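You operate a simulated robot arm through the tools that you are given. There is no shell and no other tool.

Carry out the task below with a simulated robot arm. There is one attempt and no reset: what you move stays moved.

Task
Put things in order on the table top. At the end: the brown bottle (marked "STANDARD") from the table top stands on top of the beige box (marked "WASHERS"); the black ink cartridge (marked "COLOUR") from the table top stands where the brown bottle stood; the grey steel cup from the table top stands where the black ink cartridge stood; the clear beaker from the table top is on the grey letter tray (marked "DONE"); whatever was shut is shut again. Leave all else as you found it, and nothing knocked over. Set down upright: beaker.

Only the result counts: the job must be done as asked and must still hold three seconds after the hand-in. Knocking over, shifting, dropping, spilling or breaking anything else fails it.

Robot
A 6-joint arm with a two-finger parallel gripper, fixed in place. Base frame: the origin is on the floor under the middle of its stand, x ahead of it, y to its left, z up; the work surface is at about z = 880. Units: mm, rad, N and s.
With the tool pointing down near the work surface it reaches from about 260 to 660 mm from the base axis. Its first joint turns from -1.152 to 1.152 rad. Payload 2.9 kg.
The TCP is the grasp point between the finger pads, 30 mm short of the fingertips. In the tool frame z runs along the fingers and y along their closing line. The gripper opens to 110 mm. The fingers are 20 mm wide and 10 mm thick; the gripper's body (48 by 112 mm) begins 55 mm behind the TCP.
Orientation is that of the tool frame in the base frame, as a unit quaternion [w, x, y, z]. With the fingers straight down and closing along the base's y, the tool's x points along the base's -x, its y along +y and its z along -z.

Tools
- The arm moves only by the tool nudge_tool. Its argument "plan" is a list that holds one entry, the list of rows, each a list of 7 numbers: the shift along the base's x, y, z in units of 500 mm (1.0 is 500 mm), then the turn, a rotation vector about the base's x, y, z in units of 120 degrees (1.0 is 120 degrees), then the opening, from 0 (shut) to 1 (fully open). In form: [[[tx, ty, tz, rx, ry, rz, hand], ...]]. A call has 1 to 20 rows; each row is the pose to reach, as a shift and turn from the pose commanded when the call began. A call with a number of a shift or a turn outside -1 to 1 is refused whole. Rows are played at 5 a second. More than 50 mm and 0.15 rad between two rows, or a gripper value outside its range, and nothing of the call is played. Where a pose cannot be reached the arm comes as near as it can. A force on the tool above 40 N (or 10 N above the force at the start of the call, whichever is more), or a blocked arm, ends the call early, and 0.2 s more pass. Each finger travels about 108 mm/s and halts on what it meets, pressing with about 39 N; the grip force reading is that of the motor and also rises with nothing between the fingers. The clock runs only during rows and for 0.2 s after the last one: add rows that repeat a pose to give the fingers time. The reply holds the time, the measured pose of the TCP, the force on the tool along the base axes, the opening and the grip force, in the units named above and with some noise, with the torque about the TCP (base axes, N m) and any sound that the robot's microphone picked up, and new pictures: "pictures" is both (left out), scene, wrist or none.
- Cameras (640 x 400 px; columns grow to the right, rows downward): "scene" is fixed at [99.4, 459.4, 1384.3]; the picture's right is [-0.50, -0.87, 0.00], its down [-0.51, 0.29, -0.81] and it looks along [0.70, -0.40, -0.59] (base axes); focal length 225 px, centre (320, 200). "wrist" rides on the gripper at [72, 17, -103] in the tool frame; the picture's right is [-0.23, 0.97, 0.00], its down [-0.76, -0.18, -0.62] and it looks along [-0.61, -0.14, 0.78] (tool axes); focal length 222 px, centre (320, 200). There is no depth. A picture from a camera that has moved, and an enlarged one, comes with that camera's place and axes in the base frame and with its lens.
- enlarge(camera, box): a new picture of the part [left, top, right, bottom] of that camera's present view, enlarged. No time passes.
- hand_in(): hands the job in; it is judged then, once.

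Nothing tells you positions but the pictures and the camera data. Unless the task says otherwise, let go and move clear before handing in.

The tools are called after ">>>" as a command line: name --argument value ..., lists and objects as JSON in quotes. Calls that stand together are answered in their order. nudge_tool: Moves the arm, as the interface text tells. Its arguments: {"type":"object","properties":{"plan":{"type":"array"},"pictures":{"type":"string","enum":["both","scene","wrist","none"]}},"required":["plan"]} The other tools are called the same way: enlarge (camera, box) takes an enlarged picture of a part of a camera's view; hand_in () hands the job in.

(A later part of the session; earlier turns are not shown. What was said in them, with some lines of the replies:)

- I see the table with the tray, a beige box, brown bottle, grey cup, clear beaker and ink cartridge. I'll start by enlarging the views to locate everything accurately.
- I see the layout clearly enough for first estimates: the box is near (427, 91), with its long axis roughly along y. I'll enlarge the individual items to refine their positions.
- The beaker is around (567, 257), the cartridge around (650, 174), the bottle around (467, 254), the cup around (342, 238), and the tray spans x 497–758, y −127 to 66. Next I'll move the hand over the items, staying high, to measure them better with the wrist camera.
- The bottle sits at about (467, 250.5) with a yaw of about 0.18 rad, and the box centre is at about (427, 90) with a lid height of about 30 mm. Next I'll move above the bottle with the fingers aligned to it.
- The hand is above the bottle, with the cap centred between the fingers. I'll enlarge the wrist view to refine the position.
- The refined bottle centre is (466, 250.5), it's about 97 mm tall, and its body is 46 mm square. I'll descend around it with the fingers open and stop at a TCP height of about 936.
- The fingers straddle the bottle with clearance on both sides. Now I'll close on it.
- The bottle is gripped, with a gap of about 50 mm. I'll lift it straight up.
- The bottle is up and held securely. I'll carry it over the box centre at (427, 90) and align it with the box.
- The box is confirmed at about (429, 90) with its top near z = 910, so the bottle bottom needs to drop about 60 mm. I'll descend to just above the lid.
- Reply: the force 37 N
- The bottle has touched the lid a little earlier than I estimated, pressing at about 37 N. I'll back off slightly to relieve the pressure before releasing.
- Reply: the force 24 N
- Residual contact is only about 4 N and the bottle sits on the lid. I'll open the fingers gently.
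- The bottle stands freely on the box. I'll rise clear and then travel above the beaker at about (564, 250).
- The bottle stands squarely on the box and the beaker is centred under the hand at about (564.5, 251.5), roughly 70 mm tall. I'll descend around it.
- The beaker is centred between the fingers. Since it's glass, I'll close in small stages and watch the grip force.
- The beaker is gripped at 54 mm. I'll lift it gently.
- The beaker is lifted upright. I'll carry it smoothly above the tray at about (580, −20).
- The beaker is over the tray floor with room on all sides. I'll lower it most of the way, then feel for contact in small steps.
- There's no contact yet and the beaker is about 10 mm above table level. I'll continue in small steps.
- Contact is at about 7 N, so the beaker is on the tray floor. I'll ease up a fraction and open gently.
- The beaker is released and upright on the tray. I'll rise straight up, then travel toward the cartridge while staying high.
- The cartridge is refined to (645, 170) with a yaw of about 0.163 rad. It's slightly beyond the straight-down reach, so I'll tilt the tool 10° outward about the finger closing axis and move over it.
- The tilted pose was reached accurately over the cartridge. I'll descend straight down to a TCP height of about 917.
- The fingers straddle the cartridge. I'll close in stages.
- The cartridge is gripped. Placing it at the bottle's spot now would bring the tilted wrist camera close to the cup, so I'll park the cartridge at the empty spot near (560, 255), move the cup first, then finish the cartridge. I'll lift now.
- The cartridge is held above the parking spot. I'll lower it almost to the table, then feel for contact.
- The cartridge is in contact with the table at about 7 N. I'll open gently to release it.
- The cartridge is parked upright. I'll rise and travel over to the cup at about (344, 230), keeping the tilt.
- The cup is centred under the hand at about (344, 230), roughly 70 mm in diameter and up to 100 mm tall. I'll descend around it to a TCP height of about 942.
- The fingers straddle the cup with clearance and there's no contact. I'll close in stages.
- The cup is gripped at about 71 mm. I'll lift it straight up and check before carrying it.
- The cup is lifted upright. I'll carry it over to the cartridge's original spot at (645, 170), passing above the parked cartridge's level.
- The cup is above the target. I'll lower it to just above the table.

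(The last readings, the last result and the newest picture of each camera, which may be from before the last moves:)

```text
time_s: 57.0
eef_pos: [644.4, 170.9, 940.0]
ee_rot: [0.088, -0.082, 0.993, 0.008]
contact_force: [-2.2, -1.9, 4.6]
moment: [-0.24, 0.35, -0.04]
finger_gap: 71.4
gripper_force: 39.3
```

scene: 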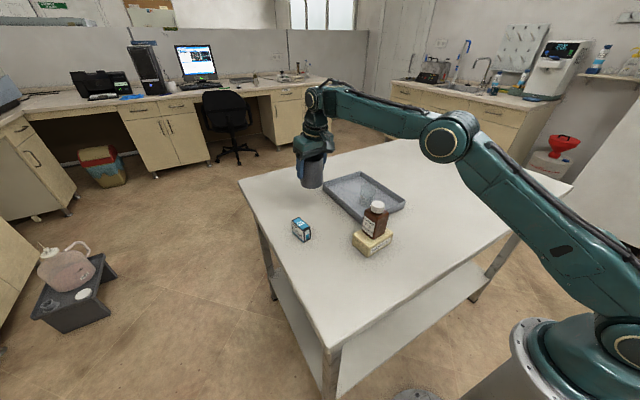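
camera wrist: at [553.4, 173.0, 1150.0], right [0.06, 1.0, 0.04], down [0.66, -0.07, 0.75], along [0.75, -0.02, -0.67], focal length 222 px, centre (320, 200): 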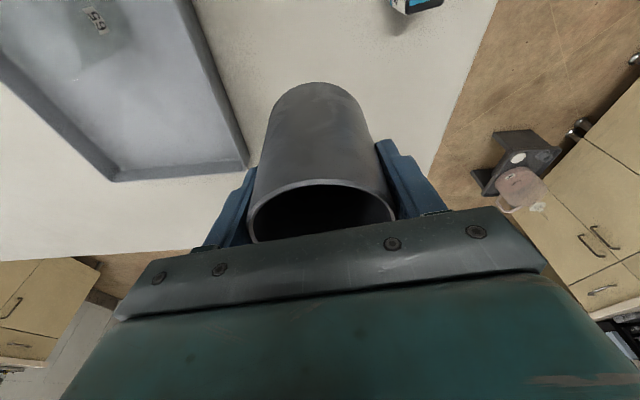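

The cup has touched the table, with a net of about 8 N. I'll open gently.

>>> nudge_tool --plan '[[[0, 0, 0, 0, 0, 0, 0.655], [0, 0, 0, 0, 0, 0, 0.69], [0, 0, 0, 0, 0, 0, 0.75], [0, 0, 0, 0, 0, 0, 0.88], [0, 0, 0, 0, 0, 0, 1], [0, 0, 0, 0, 0, 0, 1]]]'

>>> enlarge --camera "scene" --box '[260, 140, 400, 260]'

```text
time_s: 58.4
eef_pos: [644.0, 170.1, 940.3]
ee_rot: [0.087, -0.083, 0.993, 0.007]
contact_force: [0.6, 0.3, -0.4]
moment: [-0.04, 0.0, 0.02]
finger_gap: 110.0
gripper_force: 0.1
camera wrist: at [553.5, 173.1, 1028.9], right [0.06, 1.0, 0.04], down [0.66, -0.07, 0.75], along [0.75, -0.02, -0.66], focal length 222 px, centre (320, 200)
```

scene: 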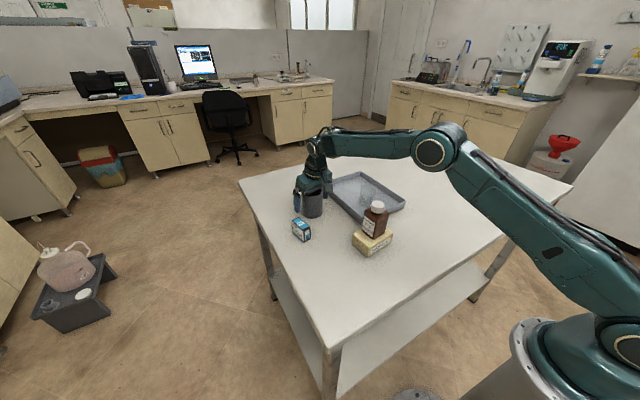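
wrist: 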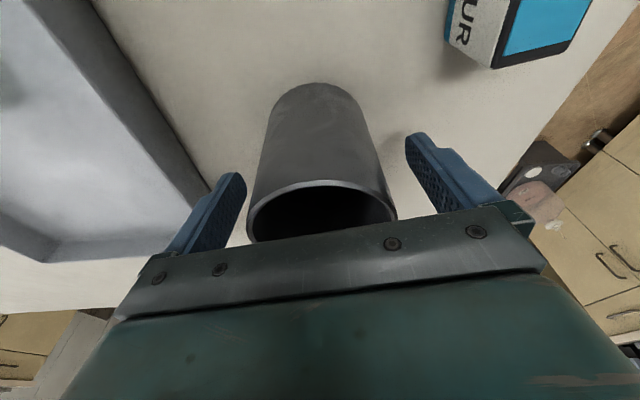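

```text
3.33 times, centred on (330, 200) of scene
camera zoom: at [99.4, 459.4, 1384.3], right [-0.5, -0.87, 0.0], down [-0.51, 0.29, -0.81], along [0.7, -0.4, -0.59], focal length 751 px, centre (287, 200)
```

zoom: 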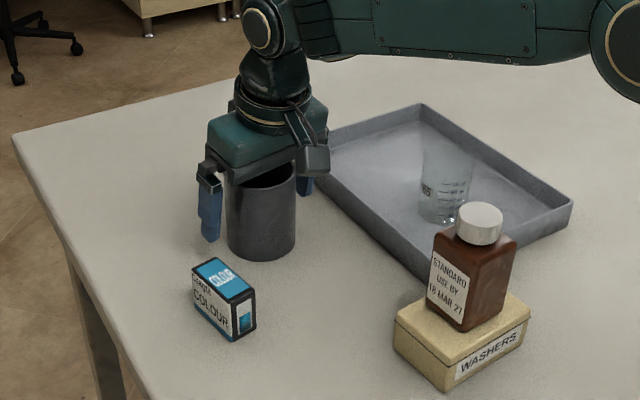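

The cup stands where the cartridge stood. I'll rise clear, move over the parked cartridge and straighten the tool.

>>> nudge_tool --plan '[[[0, 0, 0.03, 0, 0, 0, 1], [0, 0, 0.1, 0, 0, 0, 1], [0, 0, 0.19, 0, 0, 0, 1], [0, 0, 0.27, 0, 0, 0, 1], [0, 0, 0.32, 0, 0, 0, 1], [-0.04, 0.04, 0.32, -0.0034, 0.02, 0, 1], [-0.085, 0.085, 0.32, -0.0068, 0.041, 0, 0.9], [-0.13, 0.13, 0.31, -0.0102, 0.061, 0, 0.8], [-0.17, 0.17, 0.3, -0.0137, 0.0822, 0, 0.7], [-0.17, 0.17, 0.28, -0.0137, 0.0822, 0, 0.7], [-0.17, 0.17, 0.28, -0.0137, 0.0822, 0, 0.7]]]'

>>> enlarge --camera "wrist" --box '[240, 40, 400, 190]'

>>> enlarge --camera "scene" --box '[270, 160, 410, 270]'

```text
time_s: 60.8
eef_pos: [559.8, 255.3, 1077.6]
ee_rot: [0.0, -0.083, 0.997, 0.0]
contact_force: [0.9, -0.4, 0.0]
moment: [0.04, 0.02, -0.03]
finger_gap: 76.9
gripper_force: 0.0
out of reach, approached as far as the arm can: row 5, 6
camera wrist: at [485.3, 259.9, 1181.5], right [0.06, 1.0, 0.0], down [0.78, -0.05, 0.62], along [0.62, -0.04, -0.78], focal length 222 px, centre (320, 200)
```

scene: 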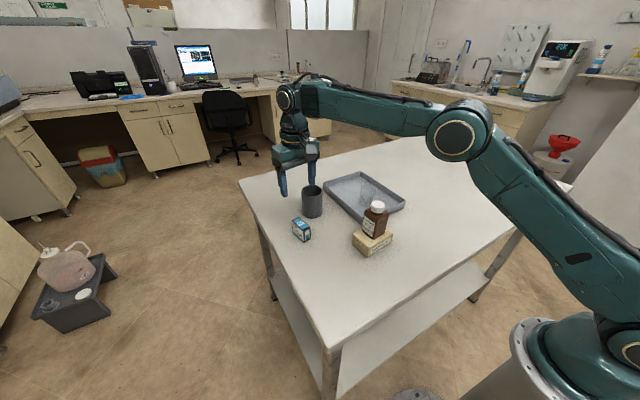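
wrist: 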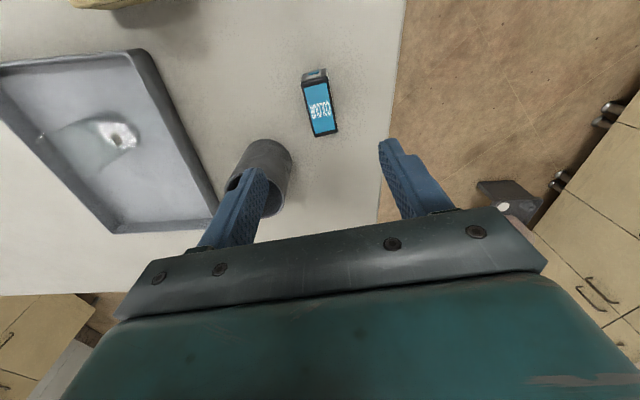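

```text
2.67 times, centred on (320, 115) of wrist
camera zoom: at [485.3, 259.9, 1181.5], right [0.06, 1.0, 0.0], down [0.78, -0.05, 0.62], along [0.62, -0.04, -0.78], focal length 592 px, centre (320, 427)
```

zoom: 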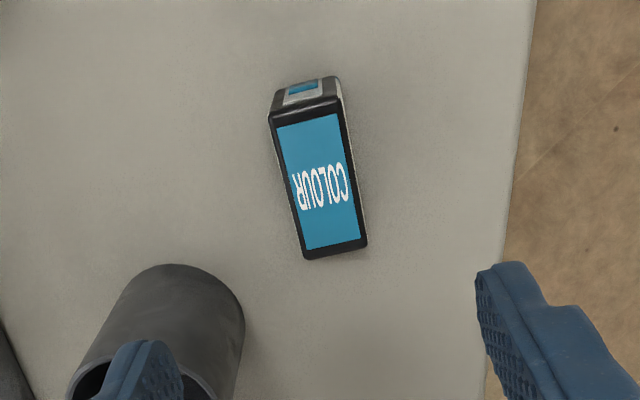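

```text
3.64 times, centred on (340, 215) of scene
camera zoom: at [99.4, 459.4, 1384.3], right [-0.5, -0.87, 0.0], down [-0.51, 0.29, -0.81], along [0.7, -0.4, -0.59], focal length 820 px, centre (247, 146)
```

zoom: 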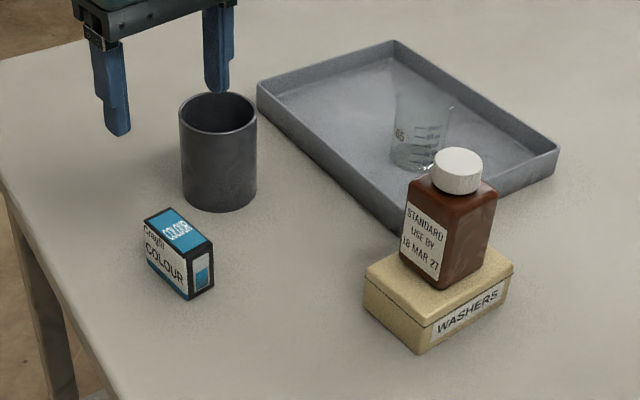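

The cup stands well and the cartridge is centred under the now-vertical hand at about (560, 255.5). I'll descend to grip it.

>>> nudge_tool --plan '[[[0, 0, -0.06, 0, 0, 0, 0.65], [0, 0, -0.12, 0, 0, 0, 0.65], [0, 0, -0.18, 0, 0, 0, 0.65], [0, 0, -0.24, 0, 0, 0, 0.65], [0, 0, -0.29, 0, 0, 0, 0.65], [0, 0, -0.316, 0, 0, 0, 0.65], [0, 0, -0.326, 0, 0, 0, 0.65], [0, 0, -0.326, 0, 0, 0, 0.65]]]'

>>> enlarge --camera "wrist" --box '[200, 60, 440, 240]'

```text
time_s: 62.6
eef_pos: [559.4, 254.3, 915.4]
ee_rot: [0.0, -0.083, 0.997, 0.0]
contact_force: [-0.7, 0.4, -0.3]
moment: [0.0, 0.0, 0.01]
finger_gap: 71.8
gripper_force: 0.1
camera wrist: at [485.4, 260.0, 1019.7], right [0.06, 1.0, 0.0], down [0.78, -0.05, 0.62], along [0.62, -0.04, -0.78], focal length 222 px, centre (320, 200)
```

scene: 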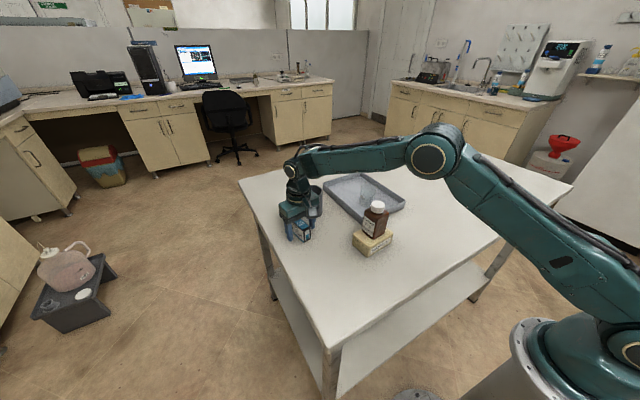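
wrist: 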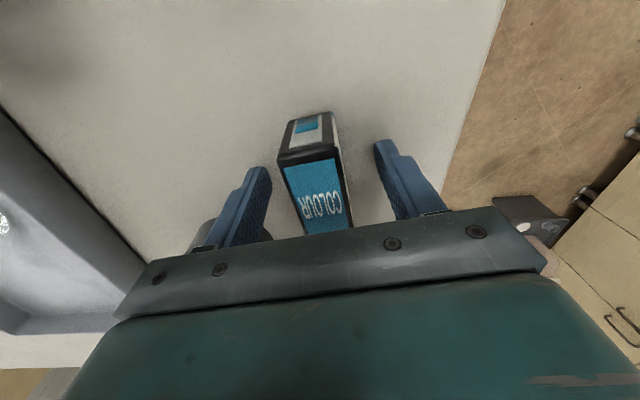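

```text
2.22 times, centred on (320, 150) of wrist
camera zoom: at [485.4, 260.0, 1019.7], right [0.06, 1.0, 0.0], down [0.78, -0.05, 0.62], along [0.62, -0.04, -0.78], focal length 494 px, centre (320, 311)
```

zoom: 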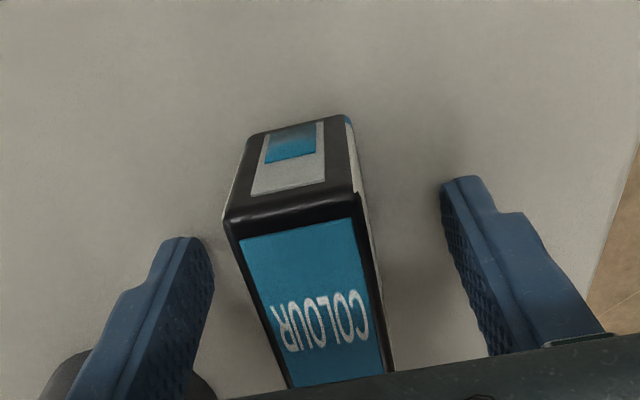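

The fingers straddle the cartridge. I'll close in stages, then lift.

>>> nudge_tool --plan '[[[0, 0, 0, 0, 0, 0, 0.5], [0, 0, 0, 0, 0, 0, 0.36], [0, 0, 0, 0, 0, 0, 0.25], [0, 0, 0, 0, 0, 0, 0.18], [0, 0, 0, 0, 0, 0, 0.15], [0, 0, 0, 0, 0, 0, 0.15], [0, 0, 0.01, 0, 0, 0, 0.15], [0, 0, 0.04, 0, 0, 0, 0.15], [0, 0, 0.08, 0, 0, 0, 0.15], [0, 0, 0.12, 0, 0, 0, 0.15], [0, 0, 0.12, 0, 0, 0, 0.15]]]'

>>> enlarge --camera "scene" --box '[260, 160, 380, 270]'

```text
time_s: 65.0
eef_pos: [558.1, 255.3, 976.7]
ee_rot: [0.0, -0.084, 0.997, 0.0]
contact_force: [0.0, 0.4, -0.3]
moment: [0.01, 0.04, -0.01]
finger_gap: 29.3
gripper_force: 39.2
camera wrist: at [484.5, 260.1, 1080.1], right [0.06, 1.0, 0.0], down [0.78, -0.05, 0.62], along [0.62, -0.04, -0.78], focal length 222 px, centre (320, 200)
```

scene: 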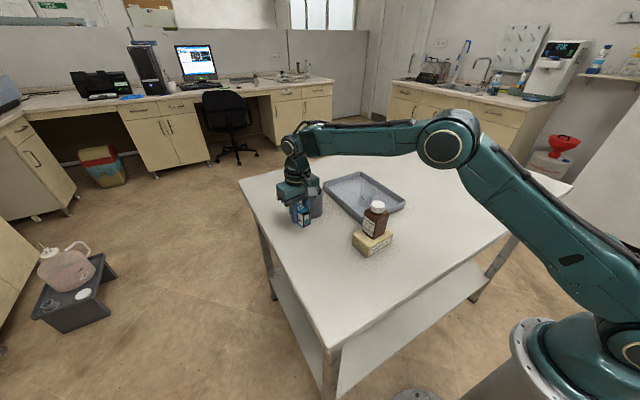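
wrist: 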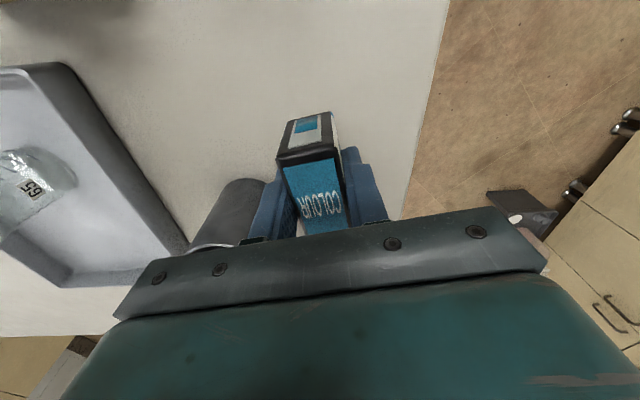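

```text
3.64 times, centred on (320, 215) of scene
camera zoom: at [99.4, 459.4, 1384.3], right [-0.5, -0.87, 0.0], down [-0.51, 0.29, -0.81], along [0.7, -0.4, -0.59], focal length 820 px, centre (320, 146)
```

zoom: 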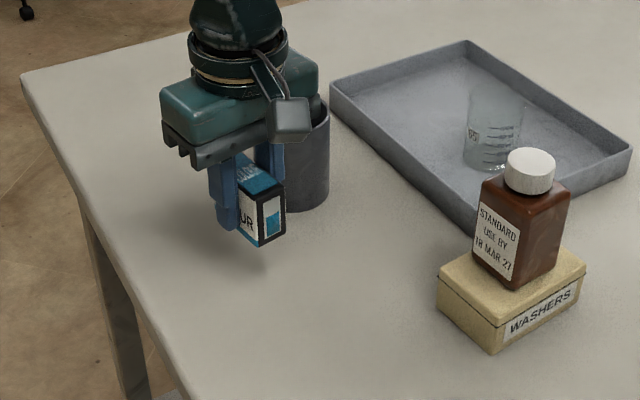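

The cartridge is lifted. I'll carry it to the bottle's original spot at (466, 250.5) and lower it to just above the table.

>>> nudge_tool --plan '[[[-0.03, -0.0015, 0, 0, 0, 0, 0.15], [-0.08, -0.004, 0, 0, 0, 0, 0.15], [-0.13, -0.0065, 0, 0, 0, 0, 0.15], [-0.17, -0.0085, 0, 0, 0, 0, 0.15], [-0.1882, -0.0094, 0, 0, 0, 0, 0.15], [-0.1882, -0.0094, -0.03, 0, 0, 0, 0.15], [-0.1882, -0.0094, -0.07, 0, 0, 0, 0.15], [-0.1882, -0.0094, -0.1, 0, 0, 0, 0.15], [-0.1882, -0.0094, -0.112, 0, 0, 0, 0.15], [-0.1882, -0.0094, -0.117, 0, 0, 0, 0.15], [-0.1882, -0.0094, -0.117, 0, 0, 0, 0.15]]]'

>>> enlarge --camera "scene" --box '[260, 180, 380, 290]'

```text
time_s: 67.4
eef_pos: [465.8, 250.6, 918.9]
ee_rot: [0.001, -0.083, 0.997, 0.001]
contact_force: [-0.3, -0.4, -0.2]
moment: [-0.01, 0.01, 0.01]
finger_gap: 29.3
gripper_force: 38.8
camera wrist: at [391.0, 255.8, 1021.6], right [0.06, 1.0, 0.0], down [0.78, -0.05, 0.62], along [0.62, -0.04, -0.78], focal length 222 px, centre (320, 200)
```

scene: 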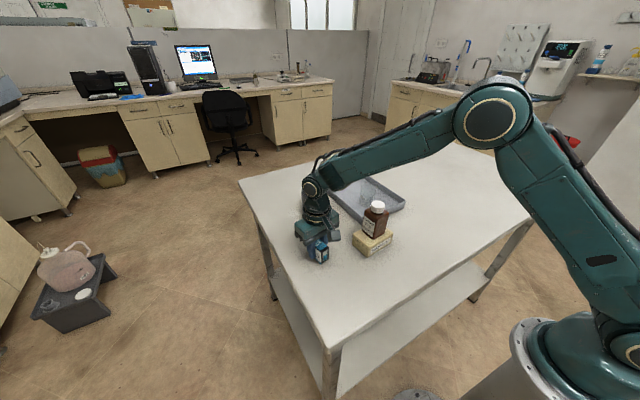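
wrist: 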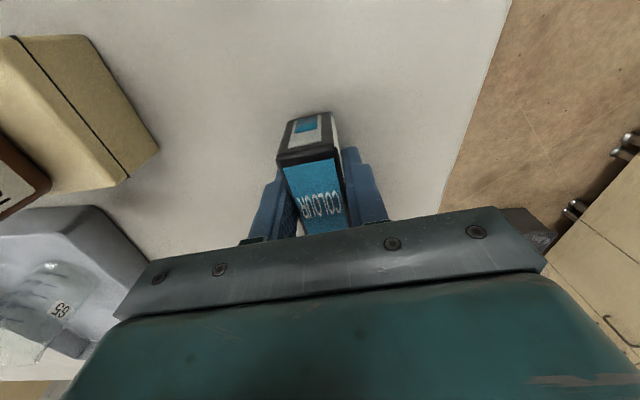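

```text
3.64 times, centred on (320, 235) of scene
camera zoom: at [99.4, 459.4, 1384.3], right [-0.5, -0.87, 0.0], down [-0.51, 0.29, -0.81], along [0.7, -0.4, -0.59], focal length 820 px, centre (320, 73)
```

zoom: 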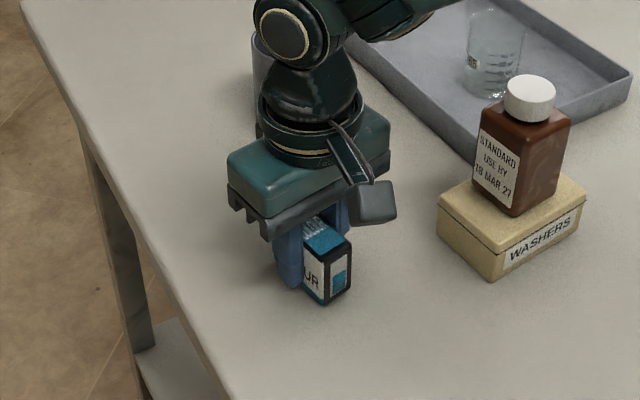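

Just above the table at the target spot. I'll lower it in fine steps until it touches.

>>> nudge_tool --plan '[[[0, 0, -0.001, 0, 0, 0, 0.15], [0, 0, -0.002, 0, 0, 0, 0.15], [0, 0, -0.0025, 0, 0, 0, 0.15], [0, 0, -0.0025, 0, 0, 0, 0.15]]]' --pictures "none"

```text
time_s: 68.4
eef_pos: [465.4, 251.3, 917.2]
ee_rot: [0.0, -0.083, 0.997, 0.0]
contact_force: [0.2, -0.6, -0.9]
moment: [0.02, -0.01, -0.02]
finger_gap: 29.1
gripper_force: 39.4
```

>>> nudge_tool --plan '[[[0, 0, -0.001, 0, 0, 0, 0.15], [0, 0, -0.0018, 0, 0, 0, 0.15], [0, 0, -0.0018, 0, 0, 0, 0.15]]]' --pictures "none"

```text
time_s: 69.2
eef_pos: [466.0, 251.3, 916.3]
ee_rot: [0.001, -0.083, 0.997, 0.0]
contact_force: [-2.3, -0.9, 8.5]
moment: [-0.09, 0.16, 0.01]
finger_gap: 29.0
gripper_force: 38.9
```

The cartridge is in contact with the table at about 8 N. I'll ease up a hair and release gently.

>>> nudge_tool --plan '[[[0, 0, 0.0005, 0, 0, 0, 0.15], [0, 0, 0.0005, 0, 0, 0, 0.27], [0, 0, 0.0005, 0, 0, 0, 0.31], [0, 0, 0.0005, 0, 0, 0, 0.4], [0, 0, 0.0005, 0, 0, 0, 0.55], [0, 0, 0.0005, 0, 0, 0, 0.7], [0, 0, 0.0005, 0, 0, 0, 0.7]]]'

>>> enlarge --camera "scene" --box '[260, 180, 380, 290]'

```text
time_s: 70.8
eef_pos: [467.1, 250.2, 915.1]
ee_rot: [0.0, -0.083, 0.997, 0.0]
contact_force: [-0.5, -0.1, 0.4]
moment: [-0.01, 0.0, -0.01]
finger_gap: 77.1
gripper_force: 0.1
camera wrist: at [391.5, 256.1, 1019.3], right [0.06, 1.0, 0.0], down [0.78, -0.05, 0.62], along [0.62, -0.04, -0.78], focal length 222 px, centre (320, 200)
```

scene: 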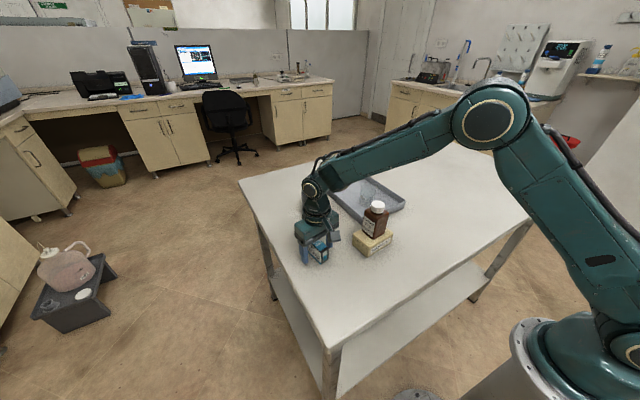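
wrist: 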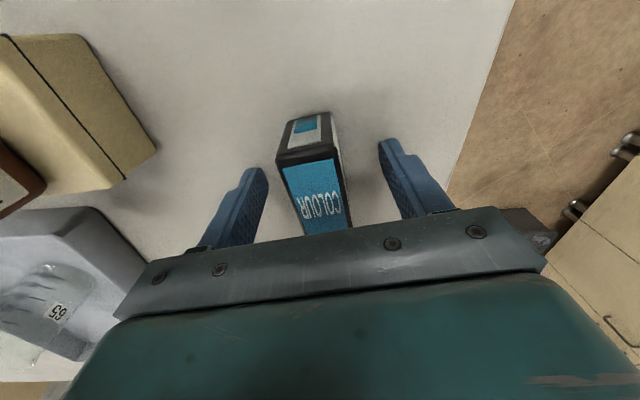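

```text
3.64 times, centred on (320, 235) of scene
camera zoom: at [99.4, 459.4, 1384.3], right [-0.5, -0.87, 0.0], down [-0.51, 0.29, -0.81], along [0.7, -0.4, -0.59], focal length 820 px, centre (320, 73)
```

zoom: 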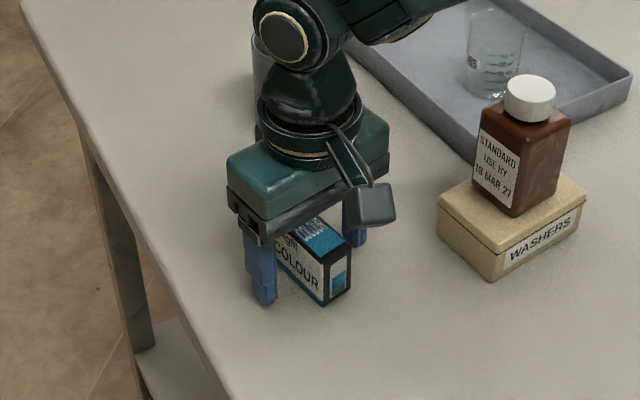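

The cartridge is released and upright. I'll rise straight up and move to the earlier high viewpoint to verify everything.

>>> nudge_tool --plan '[[[0, 0, 0.03, 0, 0, 0, 0.7], [0, 0, 0.1, 0, 0, 0, 0.7], [0, 0, 0.19, 0, 0, 0, 0.8], [0, 0, 0.28, 0, 0, 0, 0.9], [0, 0, 0.37, 0, 0, 0, 1], [0, 0, 0.46, 0, 0, 0, 1], [-0.02, -0.02, 0.55, 0, 0, -0.02, 1], [-0.06, -0.05, 0.62, 0, 0, -0.04, 1], [-0.1, -0.08, 0.66, 0, 0, -0.06, 1], [-0.132, -0.1, 0.664, 0, 0, -0.0788, 1], [-0.132, -0.1, 0.664, 0, 0, -0.0788, 1]]]'

>>> enlarge --camera "wrist" --box '[290, 70, 400, 210]'

>>> enlarge --camera "scene" --box '[280, 160, 420, 280]'

>>> enlarge --camera "wrist" --box '[180, 65, 320, 245]'

```text
time_s: 73.2
eef_pos: [398.8, 200.9, 1247.8]
ee_rot: [0.0, 0.0, 1.0, 0.0]
contact_force: [-0.6, -0.6, -0.5]
moment: [-0.02, -0.02, -0.01]
finger_gap: 110.3
gripper_force: 0.0
camera wrist: at [326.0, 217.7, 1351.3], right [0.23, 0.97, 0.0], down [0.76, -0.18, 0.62], along [0.61, -0.14, -0.78], focal length 222 px, centre (320, 200)
```

scene: 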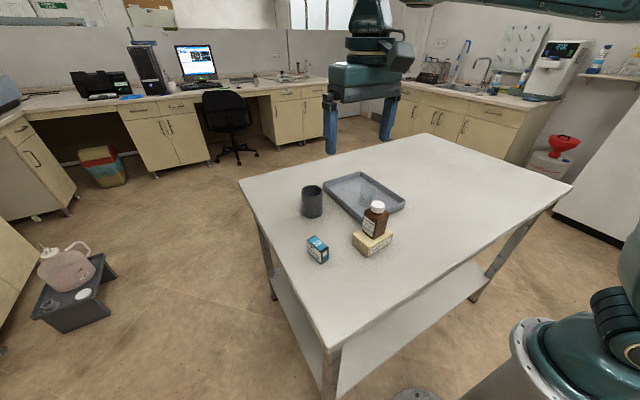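
wrist: 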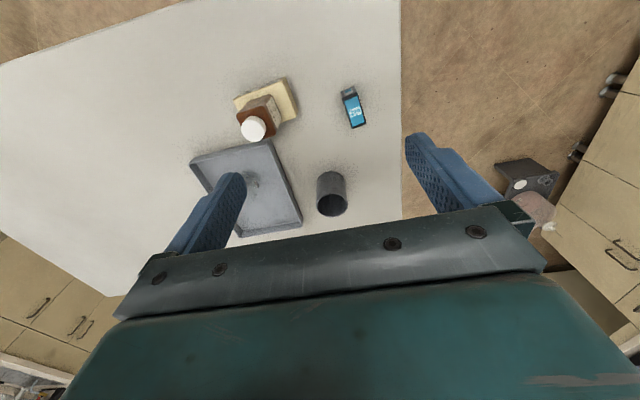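

```text
2.86 times, centred on (345, 140) of wrist
camera zoom: at [326.0, 217.7, 1351.3], right [0.23, 0.97, 0.0], down [0.76, -0.18, 0.62], along [0.61, -0.14, -0.78], focal length 635 px, centre (249, 371)
```

zoom: 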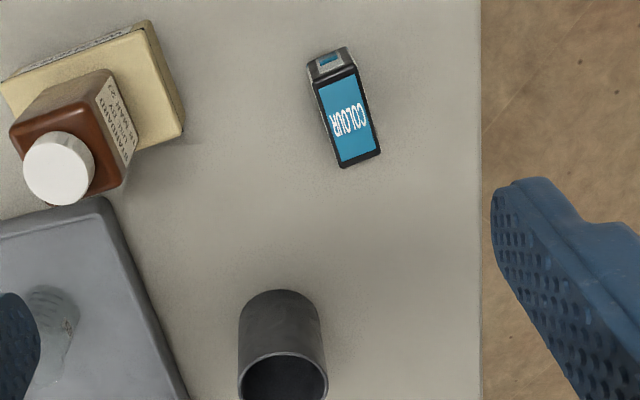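

```text
3.33 times, centred on (350, 220) of scene
camera zoom: at [99.4, 459.4, 1384.3], right [-0.5, -0.87, 0.0], down [-0.51, 0.29, -0.81], along [0.7, -0.4, -0.59], focal length 751 px, centre (220, 133)
```

zoom: 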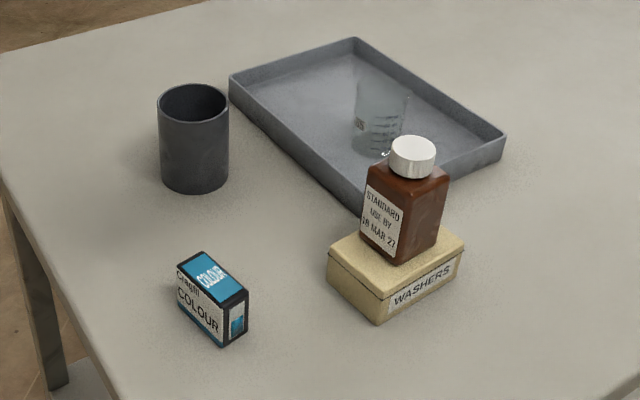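

```text
2.22 times, centred on (250, 155) of wrist
camera zoom: at [326.0, 217.7, 1351.3], right [0.23, 0.97, 0.0], down [0.76, -0.18, 0.62], along [0.61, -0.14, -0.78], focal length 494 px, centre (476, 300)
```

zoom: 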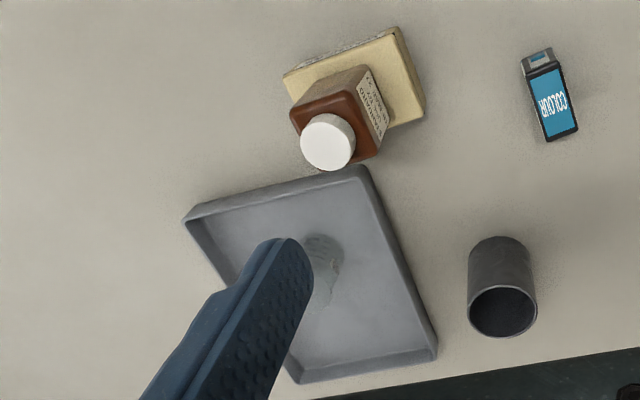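

Checked from the same viewpoint as at the start:

- **Bottle:** it stands on the shut WASHERS box, and the box and tray haven't moved.
- **Cartridge:** it stands at about (467, 250), where the bottle stood.
- **Cup:** it stands at about (645, 171), where the cartridge stood.
- **Beaker:** it is upright on the tray.

The hand is empty and clear, so I'm handing in.

>>> hand_in

```text
The job is handed in.
```

I finished the job and handed it in; I haven't been told how it was judged. In the last pictures, taken from the same viewpoint as near the start:

- **Bottle:** the brown bottle stands upright on the "WASHERS" box. The lid stayed shut, and the box had not visibly moved.
- **Cartridge:** the black ink cartridge stands where the bottle stood, within about 2 mm by my estimate.
- **Cup:** the grey steel cup stands where the cartridge stood, within about 5 mm by my estimate.
- **Beaker:** the clear beaker stands upright on the "DONE" tray, which had not visibly moved.

- **Firm touch on the box:** the lid was slightly higher than I had estimated, so the bottle pressed on it with about 37 N. I eased off to about 4 N before letting go, and saw no shift or damage.
- **Cartridge parked:** I set the cartridge down briefly on an empty patch of table while I moved the cup, to keep the wrist camera clear of the cup.

Nothing was knocked over, and the gripper was empty and well clear at hand-in.
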